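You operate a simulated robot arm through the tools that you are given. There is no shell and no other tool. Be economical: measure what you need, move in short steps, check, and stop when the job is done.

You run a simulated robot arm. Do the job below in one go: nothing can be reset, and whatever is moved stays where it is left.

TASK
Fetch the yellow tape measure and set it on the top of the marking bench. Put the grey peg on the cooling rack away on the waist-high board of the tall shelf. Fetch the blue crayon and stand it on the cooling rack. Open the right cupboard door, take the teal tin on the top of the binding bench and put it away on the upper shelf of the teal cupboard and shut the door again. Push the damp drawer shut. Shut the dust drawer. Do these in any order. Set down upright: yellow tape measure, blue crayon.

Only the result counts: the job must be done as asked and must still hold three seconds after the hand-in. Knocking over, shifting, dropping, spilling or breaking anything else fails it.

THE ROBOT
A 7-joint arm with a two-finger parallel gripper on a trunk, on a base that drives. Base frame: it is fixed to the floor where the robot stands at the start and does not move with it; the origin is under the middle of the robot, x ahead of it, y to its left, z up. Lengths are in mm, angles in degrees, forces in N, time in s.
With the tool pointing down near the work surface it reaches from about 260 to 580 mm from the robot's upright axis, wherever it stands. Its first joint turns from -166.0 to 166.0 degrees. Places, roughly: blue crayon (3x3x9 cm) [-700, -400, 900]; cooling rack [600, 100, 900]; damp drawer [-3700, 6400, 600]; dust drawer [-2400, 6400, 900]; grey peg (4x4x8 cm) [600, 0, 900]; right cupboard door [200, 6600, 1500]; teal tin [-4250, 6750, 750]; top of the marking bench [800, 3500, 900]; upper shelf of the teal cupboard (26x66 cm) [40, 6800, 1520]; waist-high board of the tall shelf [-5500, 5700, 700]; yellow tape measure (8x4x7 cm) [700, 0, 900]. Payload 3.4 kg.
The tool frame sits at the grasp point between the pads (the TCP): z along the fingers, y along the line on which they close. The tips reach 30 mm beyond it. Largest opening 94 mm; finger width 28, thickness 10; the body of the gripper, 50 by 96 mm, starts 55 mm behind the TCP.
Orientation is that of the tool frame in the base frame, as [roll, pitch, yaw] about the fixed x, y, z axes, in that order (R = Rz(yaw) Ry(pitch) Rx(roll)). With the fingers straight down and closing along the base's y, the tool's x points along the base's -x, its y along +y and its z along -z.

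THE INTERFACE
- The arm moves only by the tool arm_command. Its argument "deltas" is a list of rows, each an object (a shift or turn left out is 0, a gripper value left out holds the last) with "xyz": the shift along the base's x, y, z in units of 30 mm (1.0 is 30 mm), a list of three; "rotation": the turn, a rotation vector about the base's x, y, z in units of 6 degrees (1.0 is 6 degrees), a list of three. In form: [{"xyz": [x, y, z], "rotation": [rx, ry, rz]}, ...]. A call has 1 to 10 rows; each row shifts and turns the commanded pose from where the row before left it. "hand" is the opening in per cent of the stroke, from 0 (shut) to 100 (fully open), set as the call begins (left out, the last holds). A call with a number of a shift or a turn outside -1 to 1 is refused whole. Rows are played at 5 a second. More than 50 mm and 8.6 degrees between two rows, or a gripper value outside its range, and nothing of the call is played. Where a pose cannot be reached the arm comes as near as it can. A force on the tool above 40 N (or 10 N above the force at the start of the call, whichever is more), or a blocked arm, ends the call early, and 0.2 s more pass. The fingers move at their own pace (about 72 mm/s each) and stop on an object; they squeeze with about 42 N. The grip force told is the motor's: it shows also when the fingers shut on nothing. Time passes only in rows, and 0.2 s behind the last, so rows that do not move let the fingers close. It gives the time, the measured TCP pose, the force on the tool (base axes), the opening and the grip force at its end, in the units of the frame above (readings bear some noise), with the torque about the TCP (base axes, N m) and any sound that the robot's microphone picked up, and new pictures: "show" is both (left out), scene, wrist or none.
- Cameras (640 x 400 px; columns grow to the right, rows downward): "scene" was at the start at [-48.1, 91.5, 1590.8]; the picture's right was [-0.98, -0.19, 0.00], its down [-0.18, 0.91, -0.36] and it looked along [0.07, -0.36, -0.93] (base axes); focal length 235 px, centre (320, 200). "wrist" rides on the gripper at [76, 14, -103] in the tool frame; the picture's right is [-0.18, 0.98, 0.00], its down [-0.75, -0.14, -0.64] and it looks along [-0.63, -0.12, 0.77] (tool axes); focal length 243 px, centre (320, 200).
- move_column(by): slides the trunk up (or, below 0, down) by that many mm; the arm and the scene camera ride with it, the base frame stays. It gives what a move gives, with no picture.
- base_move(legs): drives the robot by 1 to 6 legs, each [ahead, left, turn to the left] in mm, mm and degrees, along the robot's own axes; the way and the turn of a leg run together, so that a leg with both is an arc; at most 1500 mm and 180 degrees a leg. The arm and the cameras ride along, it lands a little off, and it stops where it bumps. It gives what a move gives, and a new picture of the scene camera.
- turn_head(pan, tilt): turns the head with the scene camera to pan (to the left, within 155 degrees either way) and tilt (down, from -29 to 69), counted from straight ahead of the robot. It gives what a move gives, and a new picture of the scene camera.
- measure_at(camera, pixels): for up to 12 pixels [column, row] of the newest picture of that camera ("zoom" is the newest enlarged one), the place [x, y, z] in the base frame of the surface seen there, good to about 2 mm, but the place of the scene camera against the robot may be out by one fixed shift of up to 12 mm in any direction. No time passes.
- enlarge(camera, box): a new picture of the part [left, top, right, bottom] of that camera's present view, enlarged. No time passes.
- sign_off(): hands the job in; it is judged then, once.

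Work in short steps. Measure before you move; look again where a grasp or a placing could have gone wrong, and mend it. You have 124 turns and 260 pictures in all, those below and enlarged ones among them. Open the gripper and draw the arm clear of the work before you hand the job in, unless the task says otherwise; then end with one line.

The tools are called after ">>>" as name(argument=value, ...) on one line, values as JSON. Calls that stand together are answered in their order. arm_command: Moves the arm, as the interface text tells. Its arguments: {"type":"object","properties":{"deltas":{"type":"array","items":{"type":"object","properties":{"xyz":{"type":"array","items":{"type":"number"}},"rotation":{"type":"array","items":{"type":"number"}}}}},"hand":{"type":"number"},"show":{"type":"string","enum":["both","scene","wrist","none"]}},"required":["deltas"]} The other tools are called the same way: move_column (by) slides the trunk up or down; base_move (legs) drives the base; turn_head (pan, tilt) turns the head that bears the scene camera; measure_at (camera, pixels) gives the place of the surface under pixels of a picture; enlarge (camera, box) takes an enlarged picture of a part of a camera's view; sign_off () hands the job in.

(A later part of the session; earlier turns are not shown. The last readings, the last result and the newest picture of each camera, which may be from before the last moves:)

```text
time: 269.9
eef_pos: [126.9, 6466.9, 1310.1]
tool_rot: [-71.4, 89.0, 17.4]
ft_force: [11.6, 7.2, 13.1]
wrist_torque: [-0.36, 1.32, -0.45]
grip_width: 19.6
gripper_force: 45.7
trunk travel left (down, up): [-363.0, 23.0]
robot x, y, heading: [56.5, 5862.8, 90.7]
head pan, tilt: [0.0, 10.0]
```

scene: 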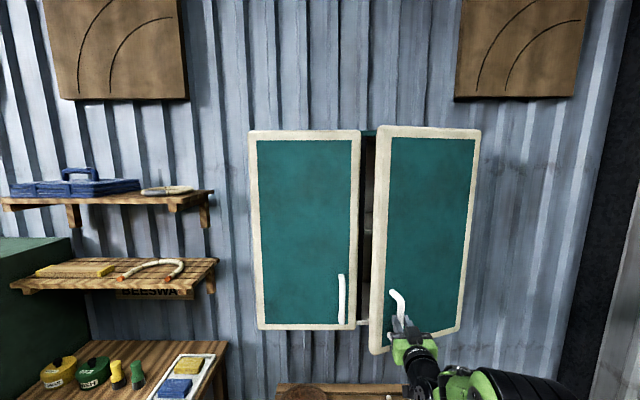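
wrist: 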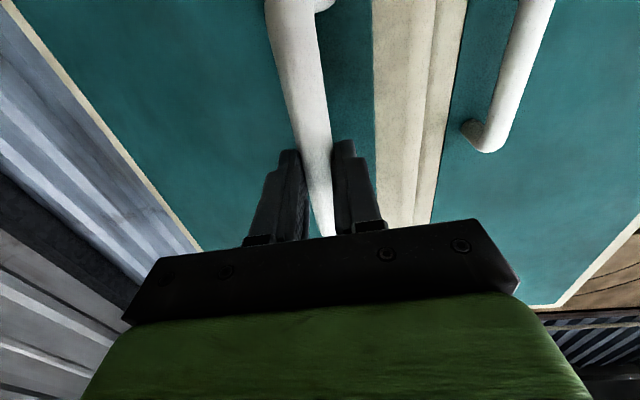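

Works with low forces. Continue the arc to 60°.

>>> arm_command(deltas=[{"xyz": [0.46, -0.69, 0]}, {"xyz": [0.52, -0.64, 0]}, {"xyz": [0.58, -0.6, 0]}, {"xyz": [0.63, -0.55, 0]}, {"xyz": [0.67, -0.49, 0]}, {"xyz": [0.71, -0.43, 0]}, {"xyz": [0.75, -0.37, 0]}, {"xyz": [0.78, -0.3, 0]}], show="both")

```text
time: 271.7
eef_pos: [274.4, 6342.2, 1309.6]
tool_rot: [-91.8, 89.0, -2.7]
ft_force: [0.9, 6.1, 8.8]
wrist_torque: [0.41, 1.12, 0.04]
grip_width: 19.7
gripper_force: 44.9
trunk travel left (down, up): [-363.0, 23.0]
robot x, y, heading: [54.2, 5863.1, 90.7]
head pan, tilt: [0.0, 10.0]
```

scene: 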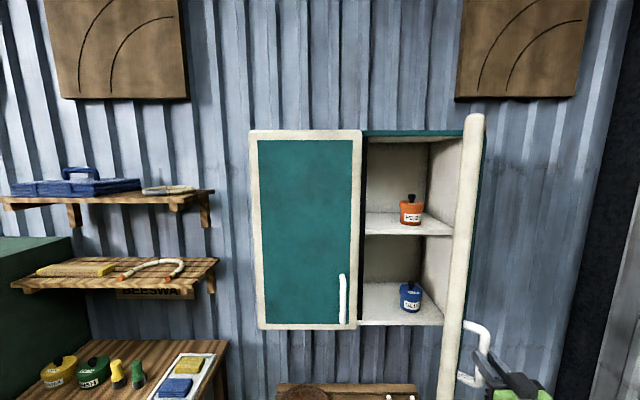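
wrist: 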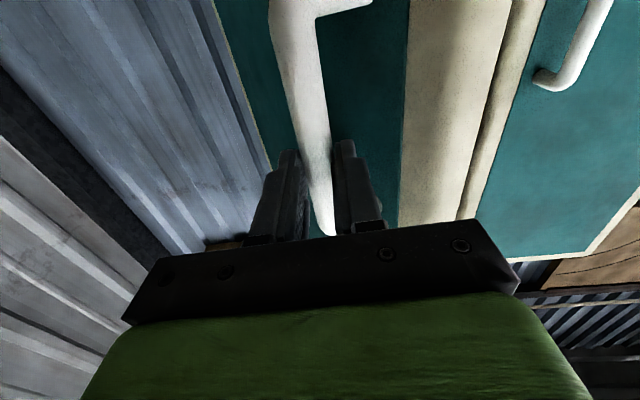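

Door well open; continue to about 85° with a slight tool turn.

>>> arm_command(deltas=[{"xyz": [0.85, -0.23, 0], "rotation": [0, 0, 0.5]}, {"xyz": [0.87, -0.16, 0], "rotation": [0, 0, 0.5]}, {"xyz": [0.88, -0.09, 0], "rotation": [0, 0, 0.5]}, {"xyz": [0.88, -0.01, 0], "rotation": [0, 0, 0.5]}, {"xyz": [0.83, 0.06, 0]}], show="scene")

```text
time: 272.9
eef_pos: [406.0, 6326.1, 1310.1]
tool_rot: [-98.0, 89.2, 2.8]
ft_force: [0.6, -11.9, -12.2]
wrist_torque: [-0.07, 0.71, 0.18]
grip_width: 19.8
gripper_force: 45.0
trunk travel left (down, up): [-363.0, 23.0]
robot x, y, heading: [59.4, 5869.5, 90.3]
head pan, tilt: [0.0, 10.0]
```

scene: 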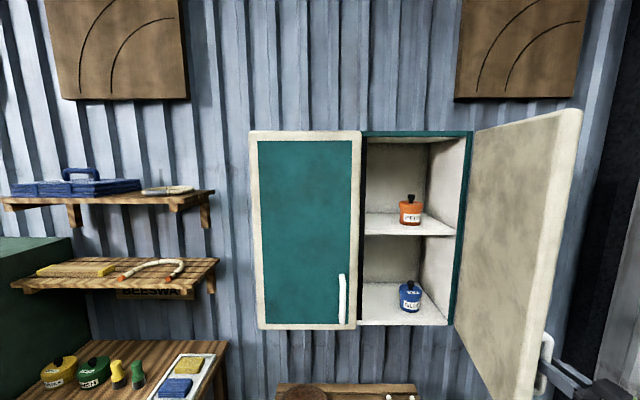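

Door ≥90° open. I open the fingers only partly (door is near) and withdraw backwards.

>>> arm_command(deltas=[{}, {}], hand=42, show="none")

>>> arm_command(deltas=[{"xyz": [0.1, -0.7, 0]}, {"xyz": [0.1, -0.9, 0]}, {"xyz": [0.1, -1, 0]}], show="none")

>>> base_move(legs=[[-150, 0, 0]])

```text
time: 273.5
eef_pos: [403.2, 6328.7, 1312.1]
tool_rot: [-84.8, 89.0, 16.2]
ft_force: [-0.8, 0.1, 0.4]
wrist_torque: [-0.02, 0.0, 0.02]
grip_width: 39.5
gripper_force: 0.1
trunk travel left (down, up): [-363.0, 23.0]
robot x, y, heading: [62.5, 5864.7, 90.4]
head pan, tilt: [0.0, 10.0]
```

```text
time: 274.3
eef_pos: [413.3, 6248.3, 1310.4]
tool_rot: [-82.9, 88.9, 18.0]
ft_force: [0.3, 0.9, 0.6]
wrist_torque: [-0.02, 0.02, -0.01]
grip_width: 39.3
gripper_force: 0.0
trunk travel left (down, up): [-363.0, 23.0]
robot x, y, heading: [58.0, 5862.3, 90.4]
head pan, tilt: [0.0, 10.0]
```

```text
time: 275.7
eef_pos: [415.1, 6102.9, 1311.3]
tool_rot: [-84.8, 88.9, 16.2]
ft_force: [-1.1, -0.5, 0.1]
wrist_torque: [-0.02, 0.01, 0.01]
grip_width: 39.6
gripper_force: 0.1
trunk travel left (down, up): [-363.0, 23.0]
robot x, y, heading: [58.5, 5716.9, 90.2]
head pan, tilt: [0.0, 10.0]
```

scene: 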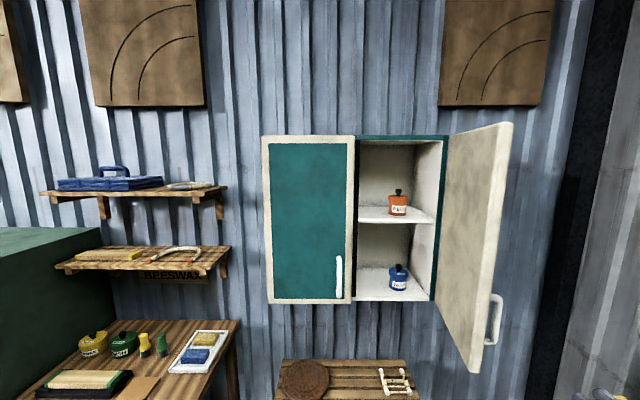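

I measure the upper shelf, the orange tin on it, door edge and handle.

>>> measure_at(camera="scene", pixels=[[375, 222], [375, 210], [365, 215], [415, 220], [397, 206], [397, 213], [385, 295], [355, 180], [447, 180], [508, 180], [473, 372], [495, 320]])

>>> enlarge(camera="scene", box=[345, 125, 455, 315])

```text
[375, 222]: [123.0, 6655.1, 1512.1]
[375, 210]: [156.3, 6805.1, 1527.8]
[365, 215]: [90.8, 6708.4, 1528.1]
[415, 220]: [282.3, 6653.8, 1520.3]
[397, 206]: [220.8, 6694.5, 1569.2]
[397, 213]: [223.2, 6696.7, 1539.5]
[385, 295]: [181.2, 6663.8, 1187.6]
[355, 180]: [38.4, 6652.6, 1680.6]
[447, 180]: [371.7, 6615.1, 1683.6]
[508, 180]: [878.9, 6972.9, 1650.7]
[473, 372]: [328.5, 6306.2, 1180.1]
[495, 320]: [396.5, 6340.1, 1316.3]
```

```text
2.11 times, centred on (400, 220) of scene
```

zoom: 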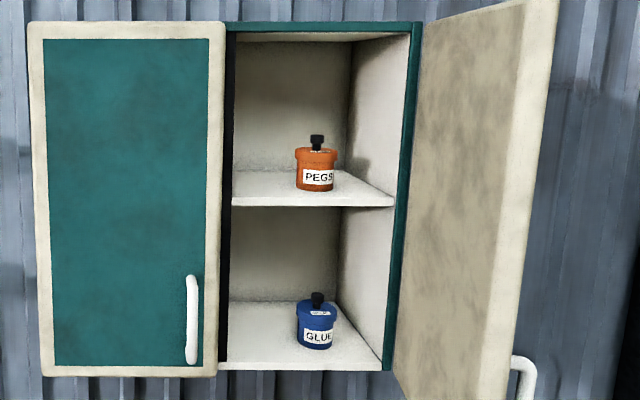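

Upper shelf z≈1518 (true), front y≈6660, free at x≈60–185. Now I drive to the binding bench for the teal tin.

>>> base_move(legs=[[-60, 0, 0], [0, 1430, 0], [0, 1430, 0], [0, 1430, 0]])

>>> turn_head(pan=0, tilt=35)

```text
time: 296.6
eef_pos: [-3810.0, 6157.3, 1310.8]
tool_rot: [-86.8, 88.8, 12.2]
ft_force: [0.2, -0.7, 0.7]
wrist_torque: [0.0, 0.02, 0.02]
grip_width: 39.5
gripper_force: 0.1
trunk travel left (down, up): [-363.0, 23.0]
robot x, y, heading: [-4180.2, 5779.8, 88.5]
head pan, tilt: [0.0, 10.0]
```

scene: 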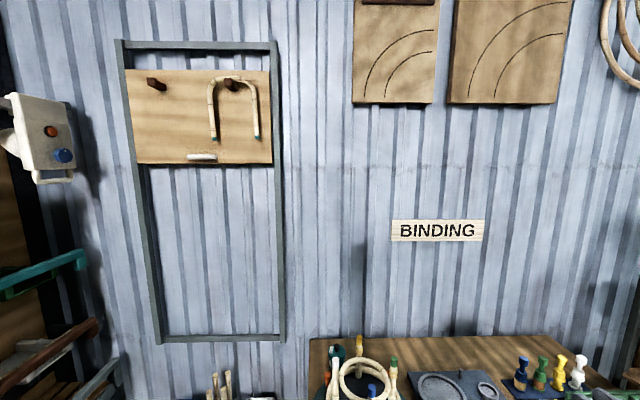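

```text
time: 297.5
eef_pos: [-3809.9, 6158.0, 1309.8]
tool_rot: [-86.7, 88.8, 12.3]
ft_force: [-0.6, 0.5, 0.1]
wrist_torque: [-0.02, -0.01, -0.01]
grip_width: 39.5
gripper_force: 0.0
trunk travel left (down, up): [-363.0, 23.0]
robot x, y, heading: [-4174.7, 5784.7, 88.6]
head pan, tilt: [0.0, 35.0]
```

scene: 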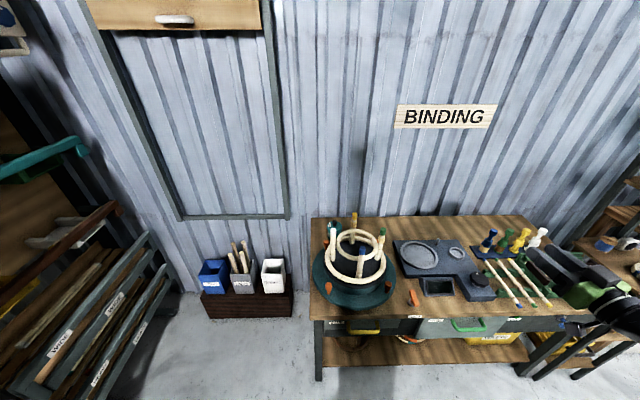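

I enlarge around the carousel to find the tin.

>>> enlarge(camera="scene", box=[295, 195, 425, 325])

>>> measure_at(camera="zoom", pixels=[[170, 160], [165, 200], [200, 300], [145, 110], [280, 120], [410, 215], [200, 180], [100, 270], [300, 250], [150, 250], [330, 280], [90, 140]])

```text
3.08 times, centred on (360, 260) of scene
```

zoom: 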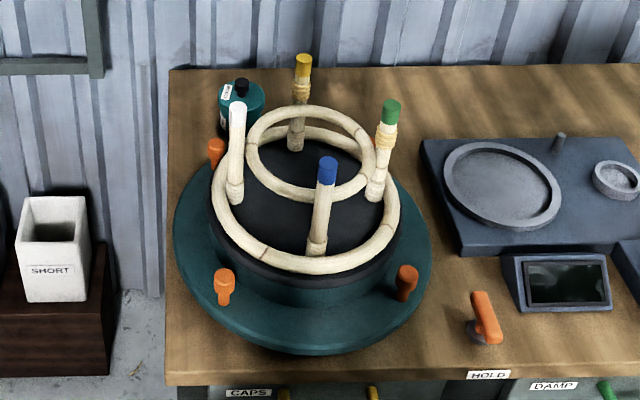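

```text
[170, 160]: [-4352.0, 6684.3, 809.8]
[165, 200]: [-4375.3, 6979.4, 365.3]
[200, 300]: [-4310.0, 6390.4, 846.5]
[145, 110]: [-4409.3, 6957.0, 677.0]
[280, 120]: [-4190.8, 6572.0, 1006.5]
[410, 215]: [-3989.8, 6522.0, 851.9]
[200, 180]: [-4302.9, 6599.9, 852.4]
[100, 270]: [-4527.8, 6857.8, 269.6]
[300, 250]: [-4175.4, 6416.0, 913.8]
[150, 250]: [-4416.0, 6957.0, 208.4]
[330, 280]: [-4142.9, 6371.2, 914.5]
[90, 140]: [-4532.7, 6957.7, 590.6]
```

>>> measure_at(camera="zoom", pixels=[[240, 84], [252, 98], [258, 105], [222, 115], [225, 92], [237, 110], [235, 190], [303, 62], [296, 140], [215, 150], [390, 105], [325, 165]])

```text
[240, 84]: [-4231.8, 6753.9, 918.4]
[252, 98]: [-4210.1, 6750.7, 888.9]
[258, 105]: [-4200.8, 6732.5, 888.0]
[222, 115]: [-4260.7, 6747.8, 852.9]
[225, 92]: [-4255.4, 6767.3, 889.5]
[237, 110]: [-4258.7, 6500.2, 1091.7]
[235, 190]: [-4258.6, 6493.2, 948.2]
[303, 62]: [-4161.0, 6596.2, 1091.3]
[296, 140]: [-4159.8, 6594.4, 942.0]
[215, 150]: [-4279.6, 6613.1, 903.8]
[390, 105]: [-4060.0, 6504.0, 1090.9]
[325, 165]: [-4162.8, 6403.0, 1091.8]
```

The tin is at about (-4236,6759), only reachable from the bench's left end. I measure the floor box and free space there.

>>> measure_at(camera="scene", pixels=[[205, 316], [292, 314], [290, 292], [283, 268], [205, 268], [318, 378], [312, 310], [170, 290], [90, 390], [160, 265]])

```text
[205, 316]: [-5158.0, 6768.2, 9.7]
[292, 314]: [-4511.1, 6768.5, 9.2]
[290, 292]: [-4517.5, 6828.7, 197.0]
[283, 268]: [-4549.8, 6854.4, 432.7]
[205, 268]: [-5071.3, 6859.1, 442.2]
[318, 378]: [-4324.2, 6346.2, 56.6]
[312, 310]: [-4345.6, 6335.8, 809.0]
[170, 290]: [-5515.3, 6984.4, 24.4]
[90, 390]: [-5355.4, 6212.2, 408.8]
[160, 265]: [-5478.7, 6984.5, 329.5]
```

Path is free left of the bench (box front y≈6800). I move left and turn toward the tin direction.

>>> base_move(legs=[[0, 515, 0], [0, 0, -53.5]])

```text
time: 302.9
eef_pos: [-4164.7, 5714.2, 1310.9]
tool_rot: [-86.6, 88.9, -41.8]
ft_force: [0.4, 0.4, -0.2]
wrist_torque: [0.02, 0.02, 0.0]
grip_width: 39.7
gripper_force: 0.0
trunk travel left (down, up): [-363.0, 23.0]
robot x, y, heading: [-4683.2, 5796.1, 34.3]
head pan, tilt: [0.0, 35.0]
```

scene: 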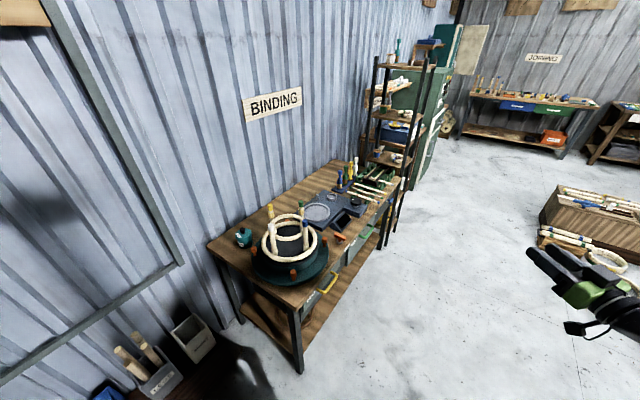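

I swing the hand to straight ahead and pitch it 30° down in free space.

>>> arm_command(deltas=[{"xyz": [-0.4, 0.95, -0.2], "rotation": [0, 0, -0.95]}, {"xyz": [-0.4, 0.95, -0.2], "rotation": [0, 0, -0.95]}, {"xyz": [-0.4, 0.95, -0.2]}, {"xyz": [-0.4, 0.95, -0.2]}, {"xyz": [-0.4, 0.95, -0.2], "rotation": [-0.566, 0.824, 0]}, {"xyz": [-0.4, 0.95, -0.2], "rotation": [-0.566, 0.824, 0]}, {"xyz": [-0.4, 0.95, -0.2], "rotation": [-0.566, 0.824, 0]}, {"xyz": [-0.4, 0.95, -0.2], "rotation": [-0.566, 0.824, 0]}, {"xyz": [-0.4, 0.95, -0.2], "rotation": [-0.566, 0.824, 0]}, {"xyz": [-0.4, 0.95, -0.2]}], hand=100, show="none")

>>> measure_at(camera="scene", pixels=[[243, 238], [241, 244], [244, 229], [249, 240], [237, 240], [270, 270], [256, 272], [272, 210], [210, 246]])

```text
time: 305.1
eef_pos: [-4285.3, 6000.0, 1252.2]
tool_rot: [-176.9, 60.0, -143.3]
ft_force: [-0.7, 1.8, -0.1]
wrist_torque: [0.02, 0.03, 0.0]
grip_width: 93.6
gripper_force: 0.0
trunk travel left (down, up): [-363.0, 23.0]
robot x, y, heading: [-4687.9, 5795.6, 34.4]
head pan, tilt: [0.0, 35.0]
```

```text
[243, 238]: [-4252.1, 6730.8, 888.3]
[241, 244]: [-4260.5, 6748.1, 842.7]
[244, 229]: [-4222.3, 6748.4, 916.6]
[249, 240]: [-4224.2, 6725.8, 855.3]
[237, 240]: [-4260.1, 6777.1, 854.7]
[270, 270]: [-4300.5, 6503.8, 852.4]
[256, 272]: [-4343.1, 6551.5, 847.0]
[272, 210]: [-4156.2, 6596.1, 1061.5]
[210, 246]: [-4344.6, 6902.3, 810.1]
```

The tin's lid is at z≈890 (scene). I drive in beside the bench end, hand staying high.

>>> base_move(legs=[[370, 530, 0]])

>>> arm_command(deltas=[{}], show="wrist")

```text
time: 308.6
eef_pos: [-4263.5, 6639.0, 1251.5]
tool_rot: [-177.0, 59.9, -144.2]
ft_force: [1.2, 0.3, 0.1]
wrist_torque: [-0.03, 0.01, 0.02]
grip_width: 94.1
gripper_force: 0.1
trunk travel left (down, up): [-363.0, 23.0]
robot x, y, heading: [-4664.2, 6439.6, 33.7]
head pan, tilt: [0.0, 35.0]
```

scene: 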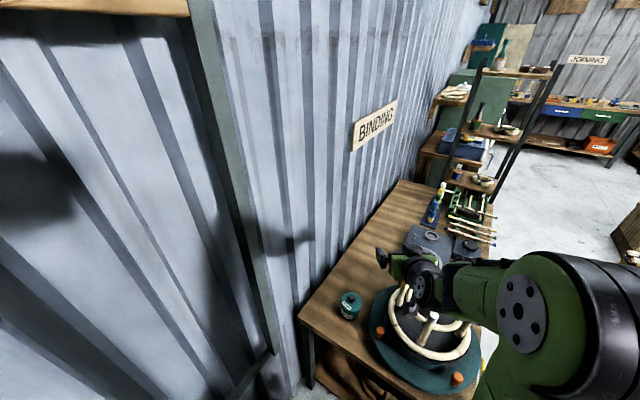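

```text
time: 309.1
eef_pos: [-4263.4, 6638.6, 1251.5]
tool_rot: [-177.0, 60.1, -144.2]
ft_force: [-0.8, 0.4, 0.0]
wrist_torque: [-0.02, 0.04, -0.01]
grip_width: 94.1
gripper_force: 0.2
trunk travel left (down, up): [-363.0, 23.0]
robot x, y, heading: [-4666.4, 6442.5, 33.2]
head pan, tilt: [0.0, 35.0]
```

wrist: 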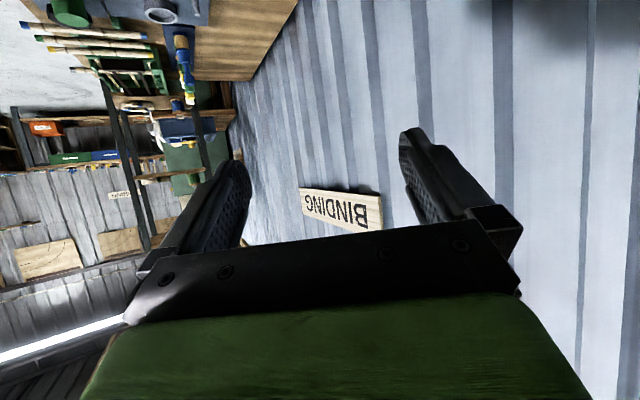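

I check where forearm and elbow are, to see they clear the carousel posts when lowered.

>>> measure_at(camera="scene", pixels=[[525, 310], [455, 290], [420, 285], [395, 265], [600, 330], [480, 330], [349, 300], [350, 310], [341, 307], [359, 307]])

```text
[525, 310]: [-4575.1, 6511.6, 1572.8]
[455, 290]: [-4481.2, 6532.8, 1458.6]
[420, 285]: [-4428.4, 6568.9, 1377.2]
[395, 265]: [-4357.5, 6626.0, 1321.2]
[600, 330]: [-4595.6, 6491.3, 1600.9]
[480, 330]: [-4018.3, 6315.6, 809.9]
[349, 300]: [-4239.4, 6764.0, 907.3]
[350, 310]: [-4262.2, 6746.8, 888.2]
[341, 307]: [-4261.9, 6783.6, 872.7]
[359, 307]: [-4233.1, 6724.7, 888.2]
```

Arm is clear. Shift to pre-grasp (-4341,6683) and lower the trunk 250 mm.

>>> arm_command(deltas=[{"xyz": [-0.87, 0.49, 0]}, {"xyz": [-0.87, 0.49, 0]}, {"xyz": [-0.87, 0.49, 0]}], hand=100, show="none")

>>> move_column(by=-270)

>>> arm_command(deltas=[{"xyz": [0, 0, -0.5]}, {"xyz": [0, 0, -0.5]}], show="both")

```text
time: 309.9
eef_pos: [-4326.9, 6676.2, 1250.1]
tool_rot: [-177.0, 59.9, -144.3]
ft_force: [0.1, -0.1, 0.4]
wrist_torque: [-0.02, 0.02, -0.02]
grip_width: 93.8
gripper_force: 0.1
out of reach, approached as far as the arm can: row 3
trunk travel left (down, up): [-363.0, 23.0]
robot x, y, heading: [-4664.9, 6441.8, 33.4]
head pan, tilt: [0.0, 35.0]
```

```text
time: 312.6
eef_pos: [-4328.0, 6674.8, 979.1]
tool_rot: [-176.8, 59.8, -144.1]
ft_force: [-0.1, -0.2, 0.1]
wrist_torque: [0.0, -0.03, 0.0]
grip_width: 93.9
gripper_force: 0.0
trunk travel left (down, up): [-93.0, 293.0]
robot x, y, heading: [-4667.2, 6440.8, 33.5]
head pan, tilt: [0.0, 35.0]
```

```text
time: 313.2
eef_pos: [-4318.2, 6683.3, 953.3]
tool_rot: [-177.0, 59.7, -144.1]
ft_force: [-0.5, -0.5, 0.2]
wrist_torque: [-0.01, -0.01, -0.02]
grip_width: 94.0
gripper_force: 0.0
out of reach, approached as far as the arm can: row 1, 2
trunk travel left (down, up): [-93.0, 293.0]
robot x, y, heading: [-4667.2, 6441.5, 33.4]
head pan, tilt: [0.0, 35.0]
```

scene: 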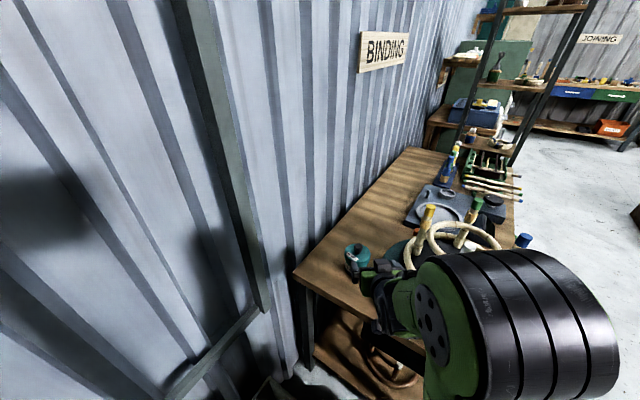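
wrist: 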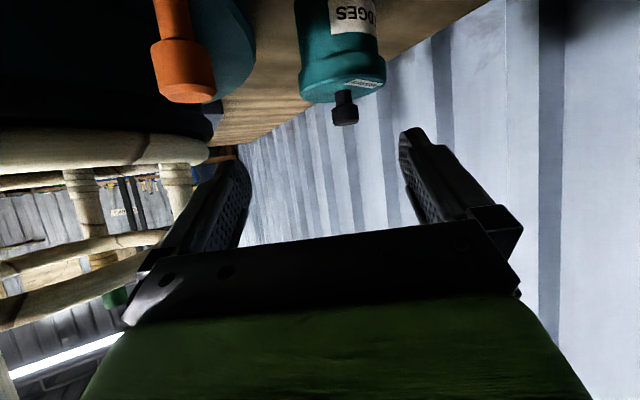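

>>> measure_at(camera="wrist", pixels=[[345, 115], [345, 90], [305, 60], [378, 55], [340, 45], [322, 95], [378, 85], [185, 90], [215, 60], [150, 150], [195, 185]])

>>> enlarge(camera="wrist", box=[260, 0, 420, 130])

```text
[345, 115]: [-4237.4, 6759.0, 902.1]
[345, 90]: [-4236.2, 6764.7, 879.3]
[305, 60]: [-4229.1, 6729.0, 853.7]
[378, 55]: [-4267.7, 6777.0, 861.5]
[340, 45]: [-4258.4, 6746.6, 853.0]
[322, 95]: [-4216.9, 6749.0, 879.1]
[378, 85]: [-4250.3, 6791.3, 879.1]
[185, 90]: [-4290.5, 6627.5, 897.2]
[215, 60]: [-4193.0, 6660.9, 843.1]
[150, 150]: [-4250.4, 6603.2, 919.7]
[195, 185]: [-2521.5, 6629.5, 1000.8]
```

```text
3.08 times, centred on (340, 65) of wrist
```

zoom: 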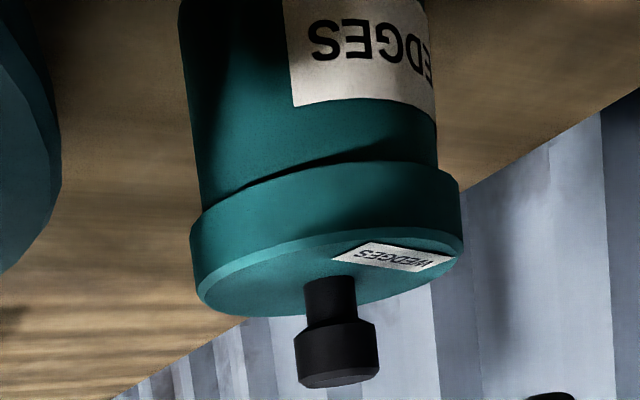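

The tin axis is (-4236,6761), body radius ≈33, lid z 858–879. An orange carousel knob at (-4290,6627) is close to my right finger, so I turn the tool 21° clockwise and shift left before lowering.

>>> arm_command(deltas=[{"xyz": [-0.26, 0.4, 0], "rotation": [0, 0, -0.88]}, {"xyz": [-0.26, 0.4, 0], "rotation": [0, 0, -0.88]}, {"xyz": [-0.26, 0.4, 0], "rotation": [0, 0, -0.88]}, {"xyz": [-0.26, 0.4, 0], "rotation": [0, 0, -0.88]}], show="none")

>>> move_column(by=-85)

>>> arm_command(deltas=[{}], show="both")

```text
time: 314.2
eef_pos: [-4350.6, 6729.9, 955.0]
tool_rot: [-177.0, 59.9, -165.5]
ft_force: [-0.8, 0.0, -0.1]
wrist_torque: [-0.01, -0.01, -0.03]
grip_width: 94.0
gripper_force: 0.1
trunk travel left (down, up): [-93.0, 293.0]
robot x, y, heading: [-4665.5, 6439.8, 33.4]
head pan, tilt: [0.0, 35.0]
```

```text
time: 315.4
eef_pos: [-4350.5, 6728.4, 870.2]
tool_rot: [-176.9, 59.8, -165.3]
ft_force: [0.3, -0.1, 0.4]
wrist_torque: [0.04, -0.02, 0.02]
grip_width: 93.7
gripper_force: 0.1
trunk travel left (down, up): [-8.0, 378.0]
robot x, y, heading: [-4664.3, 6441.5, 33.4]
head pan, tilt: [0.0, 35.0]
```

```text
time: 315.8
eef_pos: [-4351.7, 6728.9, 870.3]
tool_rot: [-176.8, 59.9, -165.3]
ft_force: [0.6, -0.6, -0.3]
wrist_torque: [-0.04, 0.01, 0.04]
grip_width: 93.8
gripper_force: 0.0
trunk travel left (down, up): [-8.0, 378.0]
robot x, y, heading: [-4663.4, 6444.2, 33.3]
head pan, tilt: [0.0, 35.0]
```

scene: 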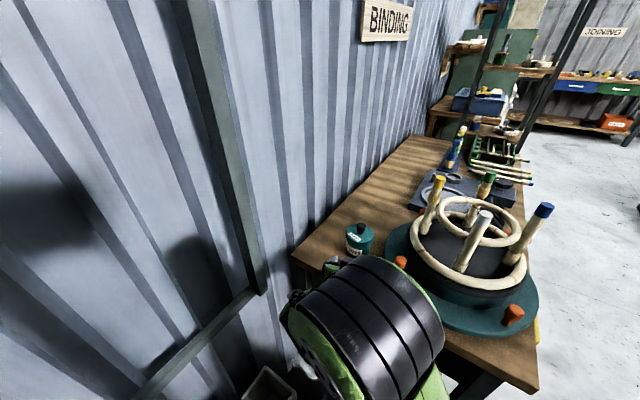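
wrist: 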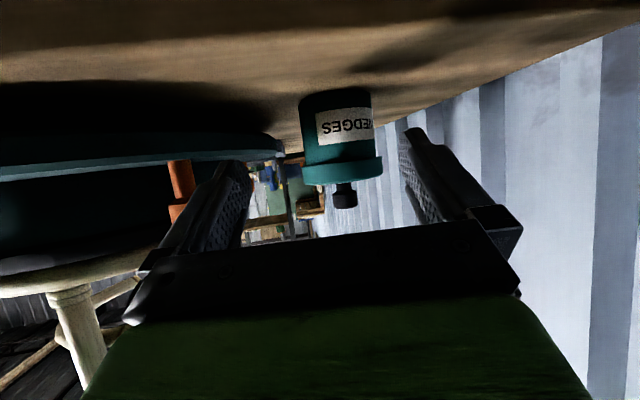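

>>> measure_at(camera="wrist", pixels=[[305, 150], [372, 150], [338, 150], [344, 195], [338, 100], [303, 178], [381, 172], [250, 70], [180, 180]])

```text
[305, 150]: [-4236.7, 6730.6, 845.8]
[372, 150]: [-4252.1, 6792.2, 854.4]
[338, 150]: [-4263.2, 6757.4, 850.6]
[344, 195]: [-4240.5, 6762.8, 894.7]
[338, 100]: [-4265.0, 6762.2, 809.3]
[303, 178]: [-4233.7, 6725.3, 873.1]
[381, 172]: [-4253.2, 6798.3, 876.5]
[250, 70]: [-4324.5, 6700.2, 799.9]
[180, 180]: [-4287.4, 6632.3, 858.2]
```

Aligned within 3 mm. Lower 35 mm then check position.

>>> arm_command(deltas=[{"xyz": [0, 0, -0.6]}, {"xyz": [0, 0.05, -0.55]}, {}], show="wrist")

```text
time: 316.6
eef_pos: [-4350.1, 6731.0, 835.5]
tool_rot: [-177.0, 59.7, -165.3]
ft_force: [-0.6, 0.4, -0.4]
wrist_torque: [0.04, -0.02, 0.02]
grip_width: 94.3
gripper_force: 0.0
trunk travel left (down, up): [-8.0, 378.0]
robot x, y, heading: [-4661.5, 6440.8, 33.4]
head pan, tilt: [0.0, 35.0]
```

wrist: 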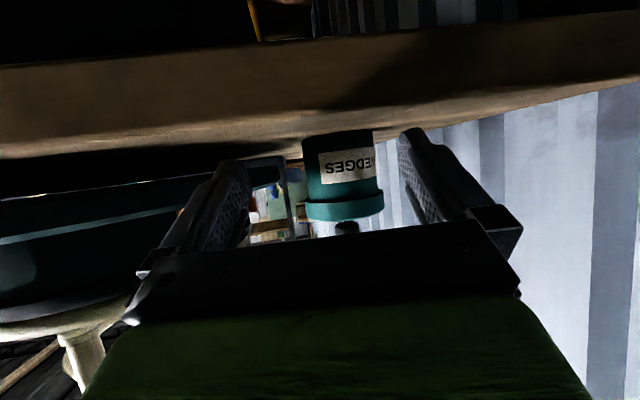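

The wrist camera rides underneath at low height near the bench edge, so I'll grip the wider lid rim (z 858–879) instead: raise to z 872, then advance to the tin.

>>> arm_command(deltas=[{"xyz": [0, 0, 0.6]}, {"xyz": [0, 0, 0.62]}, {"xyz": [0.9, 0.24, 0]}, {"xyz": [0.9, 0.24, 0]}, {}], show="wrist")

>>> measure_at(camera="wrist", pixels=[[300, 190], [380, 185], [340, 195], [340, 150], [344, 215]])

```text
time: 317.8
eef_pos: [-4296.2, 6744.2, 873.7]
tool_rot: [-176.9, 59.9, -165.2]
ft_force: [-0.2, 0.0, -0.6]
wrist_torque: [-0.03, 0.05, 0.0]
grip_width: 94.1
gripper_force: 0.0
trunk travel left (down, up): [-8.0, 378.0]
robot x, y, heading: [-4665.8, 6441.8, 33.6]
head pan, tilt: [0.0, 35.0]
```

wrist: 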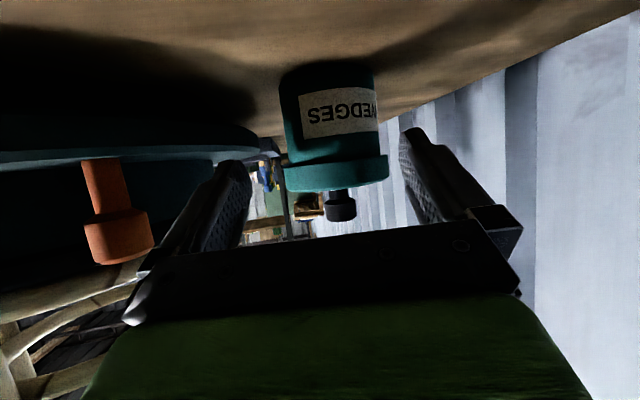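

```text
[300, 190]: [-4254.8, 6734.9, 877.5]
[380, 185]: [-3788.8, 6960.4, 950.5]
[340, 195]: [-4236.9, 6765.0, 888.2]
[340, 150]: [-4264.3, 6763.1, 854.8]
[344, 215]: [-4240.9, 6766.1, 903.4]
```

Tin axis ≈(-4238,6764). Advance the last ~51 mm with a slight left correction.

>>> arm_command(deltas=[{"xyz": [0.5, 0.45, 0]}, {"xyz": [0.6, 0.12, 0]}, {"xyz": [0.6, 0.06, -0.05]}, {}], show="wrist")

```text
time: 318.8
eef_pos: [-4244.7, 6763.9, 871.4]
tool_rot: [-176.9, 59.9, -165.2]
ft_force: [-0.6, -0.3, 0.5]
wrist_torque: [0.01, 0.02, -0.02]
grip_width: 93.8
gripper_force: 0.1
trunk travel left (down, up): [-8.0, 378.0]
robot x, y, heading: [-4660.2, 6440.7, 33.5]
head pan, tilt: [0.0, 35.0]
```

wrist: 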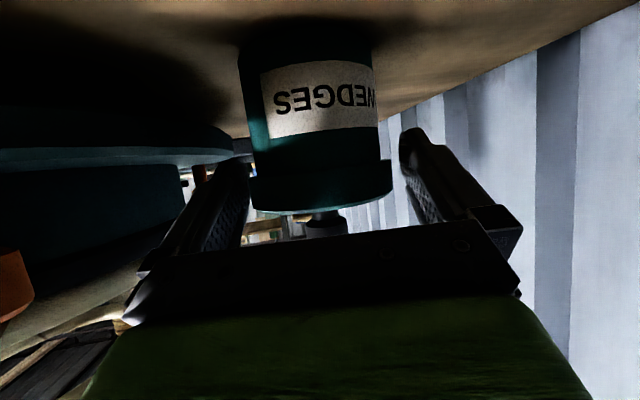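

Lid is centred between the fingers (248–392). Close.

>>> arm_command(deltas=[{}, {}, {}, {}], hand=0, show="wrist")

```text
time: 319.8
eef_pos: [-4246.1, 6763.6, 870.8]
tool_rot: [-176.9, 59.8, -165.3]
ft_force: [0.7, -0.4, 0.1]
wrist_torque: [0.03, -0.01, -0.02]
grip_width: 82.7
gripper_force: 42.1
trunk travel left (down, up): [-8.0, 378.0]
robot x, y, heading: [-4665.4, 6440.2, 33.2]
head pan, tilt: [0.0, 35.0]
```

wrist: 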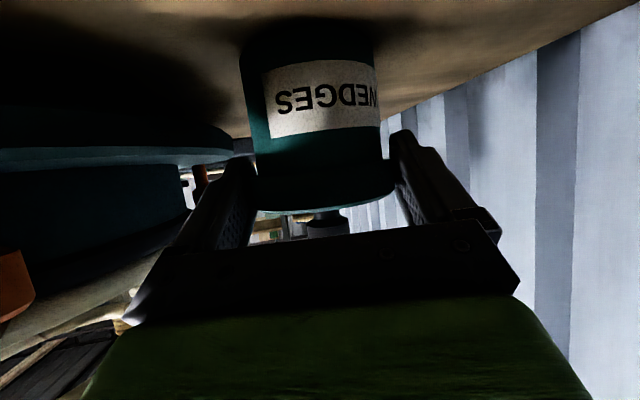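

Gripped (83 mm lid). Lift 60 mm with the arm and check.

>>> arm_command(deltas=[{"xyz": [0, 0, 0.5]}, {"xyz": [0, 0, 0.7]}, {"xyz": [0, 0, 0.8]}], show="wrist")

```text
time: 320.6
eef_pos: [-4246.2, 6765.1, 930.8]
tool_rot: [-176.9, 59.9, -165.3]
ft_force: [-0.2, 1.0, -2.8]
wrist_torque: [0.0, 0.01, 0.02]
grip_width: 82.7
gripper_force: 41.5
trunk travel left (down, up): [-8.0, 378.0]
robot x, y, heading: [-4663.3, 6440.7, 33.3]
head pan, tilt: [0.0, 35.0]
```

wrist: 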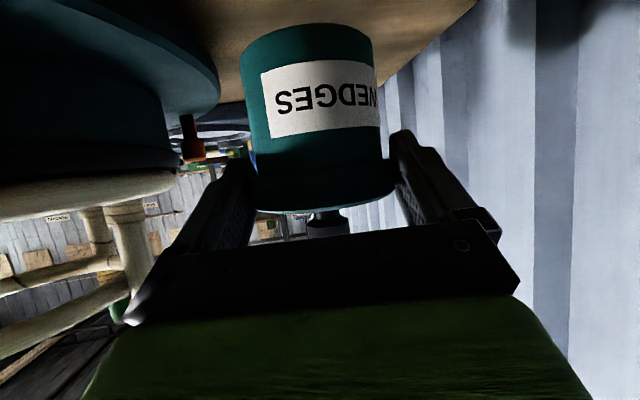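

Tin is held. Raise the trunk, back out and turn toward the cupboard side.

>>> move_column(by=370)

>>> base_move(legs=[[-450, -685, 0], [0, 0, 56.7]])

```text
time: 324.2
eef_pos: [-4244.4, 6765.2, 1299.4]
tool_rot: [-177.0, 59.8, -165.2]
ft_force: [-0.2, 0.4, -1.7]
wrist_torque: [0.0, 0.05, -0.03]
grip_width: 83.1
gripper_force: 42.0
trunk travel left (down, up): [-378.0, 8.0]
robot x, y, heading: [-4664.4, 6440.9, 33.4]
head pan, tilt: [0.0, 35.0]
```

```text
time: 331.1
eef_pos: [-4719.1, 6144.5, 1300.6]
tool_rot: [-176.9, 59.9, -109.6]
ft_force: [-0.8, 0.3, -2.9]
wrist_torque: [-0.06, 0.06, 0.01]
grip_width: 82.4
gripper_force: 42.0
trunk travel left (down, up): [-378.0, 8.0]
robot x, y, heading: [-4685.9, 5615.2, 89.0]
head pan, tilt: [0.0, 35.0]
```

scene: 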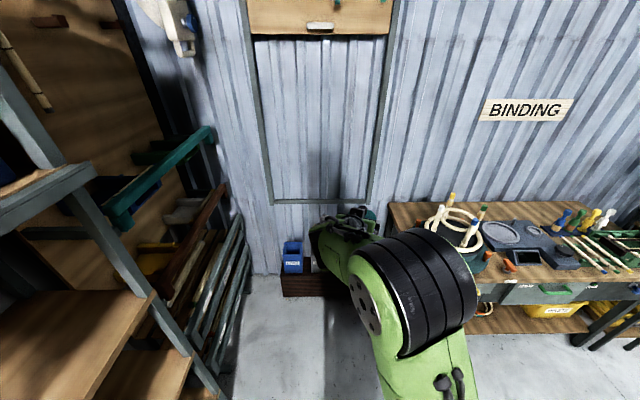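

Drive right to the cupboard.

>>> base_move(legs=[[0, -1480, 1], [0, -1480, 0], [0, -1480, 0], [0, -300, 0]])

>>> turn_head(pan=0, tilt=10)

```text
time: 354.0
eef_pos: [7.8, 6148.9, 1300.7]
tool_rot: [-176.9, 59.8, -107.7]
ft_force: [-0.1, 0.1, -1.7]
wrist_torque: [-0.06, 0.04, -0.02]
grip_width: 82.3
gripper_force: 42.2
trunk travel left (down, up): [-378.0, 8.0]
robot x, y, heading: [49.7, 5619.0, 90.8]
head pan, tilt: [0.0, 35.0]
```

scene: 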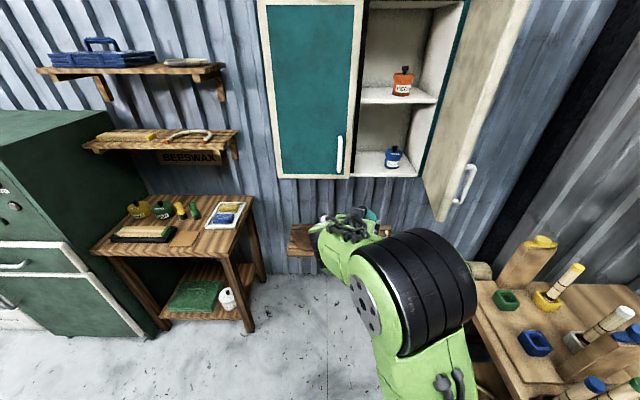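

```text
time: 354.9
eef_pos: [6.5, 6147.8, 1301.3]
tool_rot: [-176.9, 59.8, -107.7]
ft_force: [0.3, -0.6, -2.6]
wrist_torque: [-0.01, 0.0, -0.02]
grip_width: 82.5
gripper_force: 41.7
trunk travel left (down, up): [-378.0, 8.0]
robot x, y, heading: [54.6, 5621.0, 91.0]
head pan, tilt: [0.0, 10.0]
```

scene: 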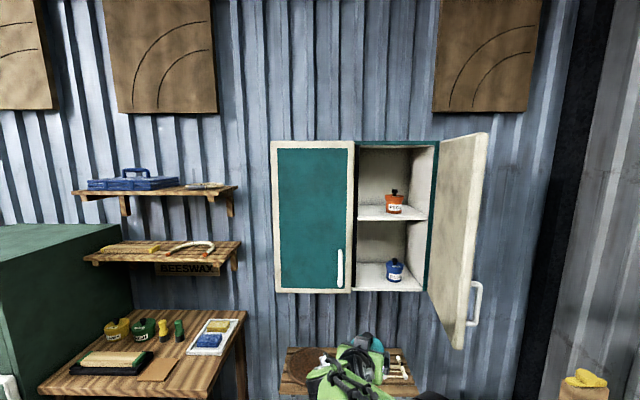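

Now I turn the hand to face the cupboard (+21°), shift to x≈105 and raise to z≈1610 in free space.

>>> arm_command(deltas=[{"xyz": [0.4, 0, 0.8], "rotation": [0, 0, 0.88]}, {"xyz": [0.4, 0, 0.8], "rotation": [0, 0, 0.88]}, {"xyz": [0.4, 0, 0.8], "rotation": [0, 0, 0.88]}, {"xyz": [0.4, 0, 0.8], "rotation": [0, 0, 0.88]}, {"xyz": [0.4, 0, 0.8]}, {"xyz": [0.4, 0, 0.8]}, {"xyz": [0.4, 0, 0.8]}, {"xyz": [0.3, 0, 0.8]}, {"xyz": [0, 0, 0.9]}, {"xyz": [0, 0, 0.9]}], show="none")

>>> arm_command(deltas=[{"xyz": [0, 0, 0.8]}, {"xyz": [0, 0, 0.8]}, {"xyz": [0, 0, 0.8]}], show="both")

```text
time: 357.1
eef_pos: [100.8, 6148.2, 1546.1]
tool_rot: [-176.9, 59.7, -86.5]
ft_force: [-0.2, 0.1, -2.2]
wrist_torque: [-0.08, 0.0, 0.01]
grip_width: 82.4
gripper_force: 41.8
trunk travel left (down, up): [-378.0, 8.0]
robot x, y, heading: [55.8, 5618.4, 91.0]
head pan, tilt: [0.0, 10.0]
```

```text
time: 357.9
eef_pos: [98.9, 6150.4, 1618.3]
tool_rot: [-177.1, 59.6, -86.7]
ft_force: [0.9, -0.5, -2.5]
wrist_torque: [-0.07, -0.02, 0.01]
grip_width: 82.3
gripper_force: 41.5
trunk travel left (down, up): [-378.0, 8.0]
robot x, y, heading: [57.6, 5618.4, 90.9]
head pan, tilt: [0.0, 10.0]
```

scene: 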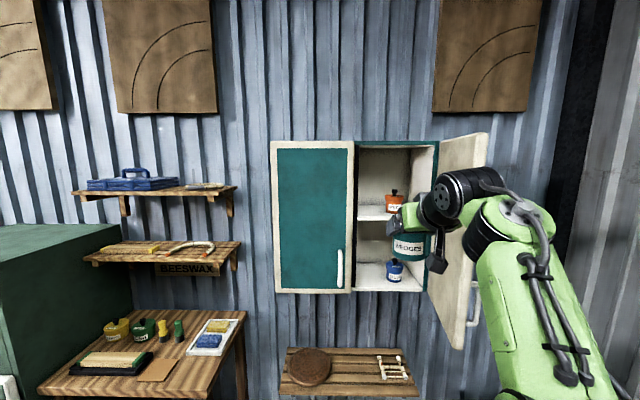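
wrist: 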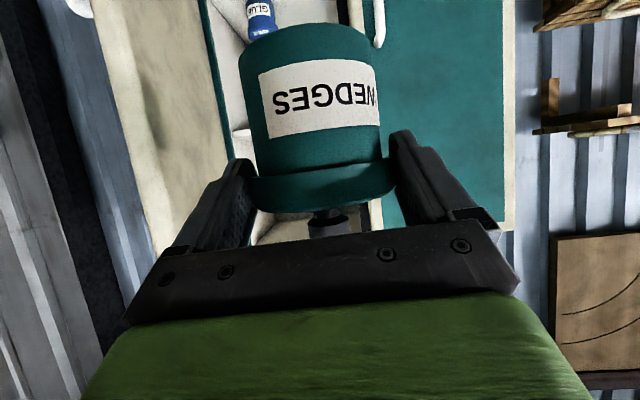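

The arm's elbow may come near the open door when I drive in; I measure arm points.

>>> measure_at(camera="scene", pixels=[[500, 185], [470, 195], [520, 215], [548, 225], [480, 240], [560, 300], [440, 265], [505, 205], [470, 140], [462, 300]])

```text
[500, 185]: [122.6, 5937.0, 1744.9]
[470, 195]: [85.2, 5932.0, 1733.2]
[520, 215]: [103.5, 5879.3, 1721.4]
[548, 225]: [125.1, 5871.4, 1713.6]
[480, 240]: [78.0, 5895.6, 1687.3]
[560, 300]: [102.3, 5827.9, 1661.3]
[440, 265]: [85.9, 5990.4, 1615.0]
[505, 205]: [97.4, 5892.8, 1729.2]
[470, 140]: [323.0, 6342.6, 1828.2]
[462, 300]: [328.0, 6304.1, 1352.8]
```

Arm stays in x 60–150, clear of the door. Drive 440 mm ahead, then view.

>>> base_move(legs=[[440, 0, -0.9]])

>>> arm_command(deltas=[{}], show="wrist")

```text
time: 360.5
eef_pos: [104.8, 6587.4, 1618.7]
tool_rot: [-176.9, 59.7, -87.5]
ft_force: [0.3, -0.2, -1.5]
wrist_torque: [-0.05, -0.02, 0.01]
grip_width: 82.2
gripper_force: 42.4
trunk travel left (down, up): [-378.0, 8.0]
robot x, y, heading: [51.3, 6058.9, 90.1]
head pan, tilt: [0.0, 10.0]
```

scene: 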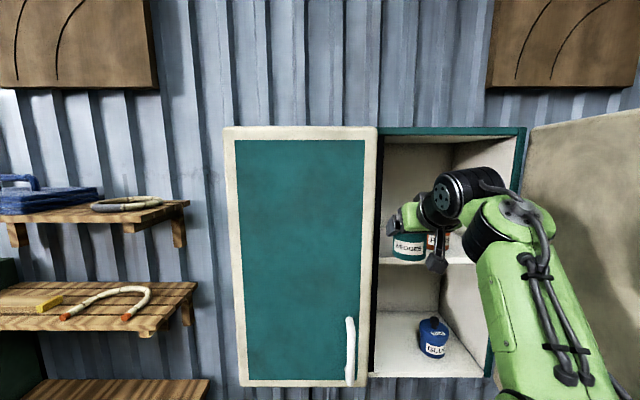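

```text
time: 360.9
eef_pos: [104.1, 6584.5, 1619.9]
tool_rot: [-177.0, 59.8, -87.6]
ft_force: [-0.7, -0.2, -2.7]
wrist_torque: [-0.05, -0.03, 0.05]
grip_width: 82.3
gripper_force: 41.7
trunk travel left (down, up): [-378.0, 8.0]
robot x, y, heading: [50.6, 6058.7, 90.1]
head pan, tilt: [0.0, 10.0]
```

wrist: 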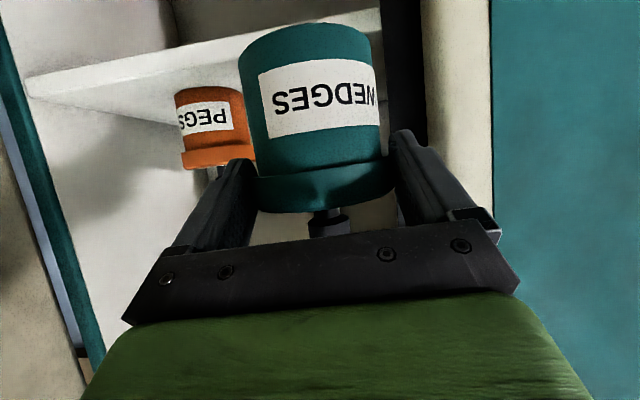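

>>> measure_at(camera="wrist", pixels=[[150, 60], [120, 95], [180, 130], [247, 120], [210, 105], [395, 60], [425, 60], [470, 100], [210, 155], [405, 20]])

```text
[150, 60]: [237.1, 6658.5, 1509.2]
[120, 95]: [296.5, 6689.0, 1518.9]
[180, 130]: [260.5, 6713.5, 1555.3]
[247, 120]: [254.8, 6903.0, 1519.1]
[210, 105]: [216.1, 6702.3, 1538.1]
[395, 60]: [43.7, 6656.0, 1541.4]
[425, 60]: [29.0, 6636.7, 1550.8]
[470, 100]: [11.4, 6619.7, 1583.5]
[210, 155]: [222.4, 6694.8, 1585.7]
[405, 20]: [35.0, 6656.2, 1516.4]
```

Shelf top z=1519, divider at x≈44, orange tin's left side x≈181. I go to TCP (112,6713), still high.

>>> arm_command(deltas=[{"xyz": [0.25, 0.9, 0]}, {"xyz": [0, 0.9, 0]}, {"xyz": [0, 0.9, 0]}, {"xyz": [0, 0.9, 0]}, {"xyz": [0, 0.65, 0]}, {}], show="both")

```text
time: 362.0
eef_pos: [97.3, 6624.8, 1602.0]
tool_rot: [-176.5, 61.1, -87.4]
ft_force: [3.8, -28.0, -2.6]
wrist_torque: [-0.18, -0.05, 1.21]
grip_width: 82.6
gripper_force: 42.0
out of reach, approached as far as the arm can: row 1, 2, 3, 4, 5
trunk travel left (down, up): [-378.0, 8.0]
robot x, y, heading: [55.1, 6055.9, 89.8]
head pan, tilt: [0.0, 10.0]
stopped in row 5: the force on the tool passed its limit at 43 N (the readings are from after the stop); the commanded pose is now the measured one
```

scene: 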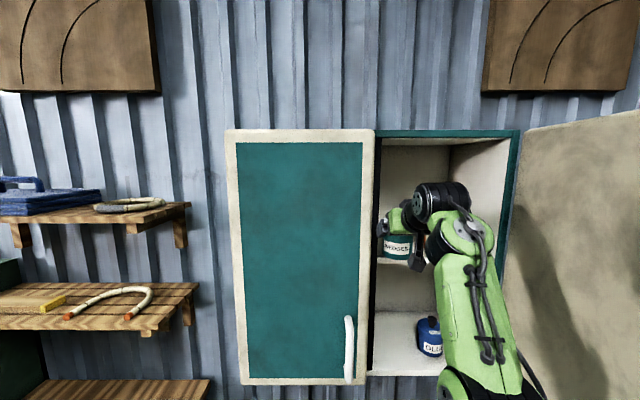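
wrist: 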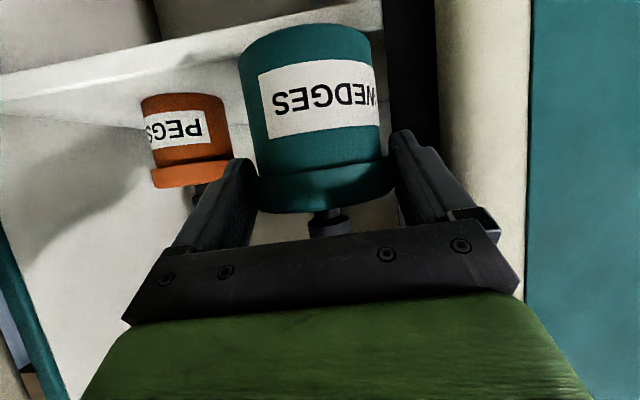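

The arm hit its reach limit and drifted left, touching the divider. I pull back, recover height and x, then drive the base closer.

>>> arm_command(deltas=[{"xyz": [0.2, -0.8, 0]}, {"xyz": [0.2, -0.8, 0.2]}, {"xyz": [0.2, -0.8, 0.2]}, {}], show="wrist")

```text
time: 363.0
eef_pos: [114.0, 6567.7, 1608.5]
tool_rot: [-176.8, 60.5, -87.7]
ft_force: [0.5, -0.3, -2.1]
wrist_torque: [-0.03, -0.02, -0.01]
grip_width: 82.1
gripper_force: 42.3
trunk travel left (down, up): [-378.0, 8.0]
robot x, y, heading: [54.7, 6058.7, 89.9]
head pan, tilt: [0.0, 10.0]
```

wrist: 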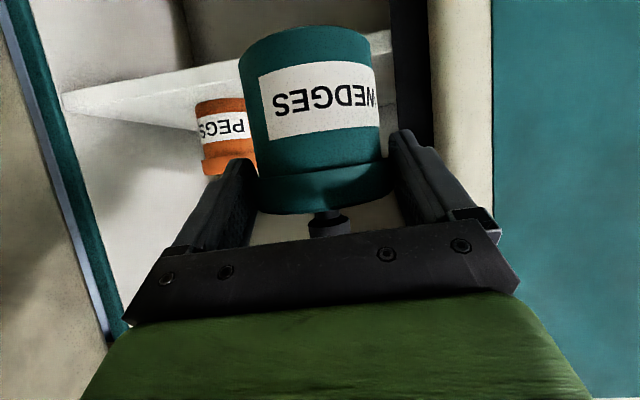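

Grip unchanged. Drive the base ahead 75 mm, check.

>>> base_move(legs=[[75, 0, 0]])

>>> arm_command(deltas=[{}], show="wrist")

```text
time: 364.1
eef_pos: [114.7, 6640.4, 1609.1]
tool_rot: [-176.8, 60.6, -87.6]
ft_force: [0.6, 0.1, -2.3]
wrist_torque: [-0.06, -0.04, 0.0]
grip_width: 82.3
gripper_force: 41.9
trunk travel left (down, up): [-378.0, 8.0]
robot x, y, heading: [53.0, 6131.0, 90.1]
head pan, tilt: [0.0, 10.0]
```

scene: 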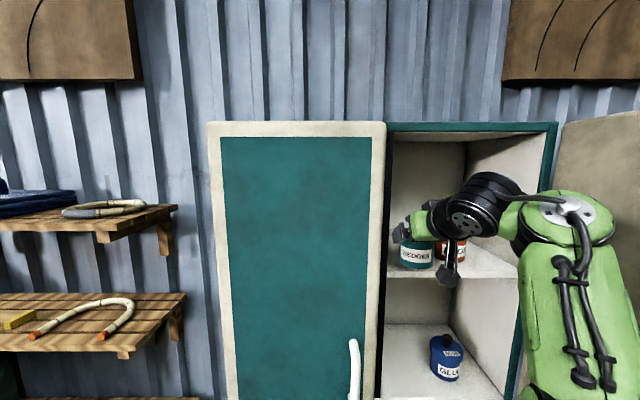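

```text
time: 364.4
eef_pos: [115.6, 6636.6, 1609.9]
tool_rot: [-176.8, 60.7, -87.6]
ft_force: [0.1, -0.8, -2.1]
wrist_torque: [-0.02, 0.01, -0.01]
grip_width: 82.4
gripper_force: 42.1
trunk travel left (down, up): [-378.0, 8.0]
robot x, y, heading: [53.6, 6129.3, 90.0]
head pan, tilt: [0.0, 10.0]
```

wrist: 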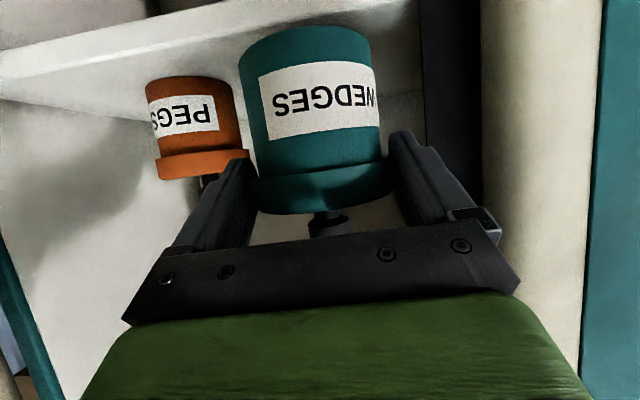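

Clear on both sides. Drive 70 mm more.

>>> base_move(legs=[[72, 0, 0]])

>>> arm_command(deltas=[{"xyz": [0, 0, -0.3]}, {}], show="wrist")

```text
time: 365.5
eef_pos: [113.8, 6711.0, 1610.0]
tool_rot: [-176.8, 60.6, -87.6]
ft_force: [0.0, 0.9, -1.8]
wrist_torque: [-0.05, 0.0, 0.01]
grip_width: 82.5
gripper_force: 42.2
trunk travel left (down, up): [-378.0, 8.0]
robot x, y, heading: [53.7, 6202.3, 90.1]
head pan, tilt: [0.0, 10.0]
```

scene: 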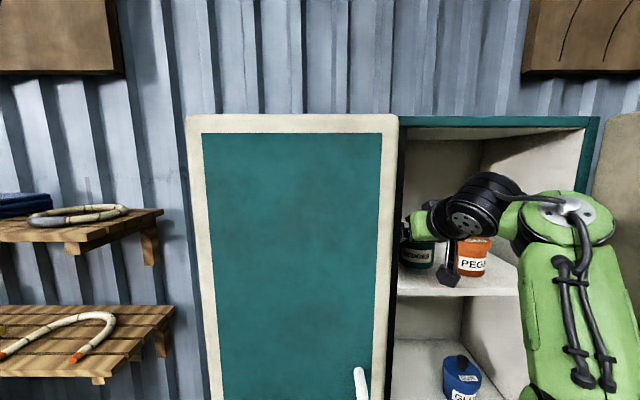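

```text
time: 366.1
eef_pos: [113.6, 6711.7, 1599.8]
tool_rot: [-176.7, 60.5, -87.6]
ft_force: [-0.4, 1.5, -2.6]
wrist_torque: [-0.06, -0.02, 0.02]
grip_width: 82.4
gripper_force: 41.7
trunk travel left (down, up): [-378.0, 8.0]
robot x, y, heading: [53.2, 6201.1, 90.0]
head pan, tilt: [0.0, 10.0]
```

wrist: 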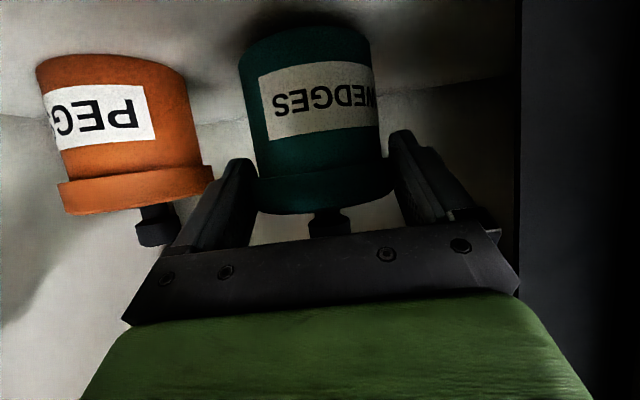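

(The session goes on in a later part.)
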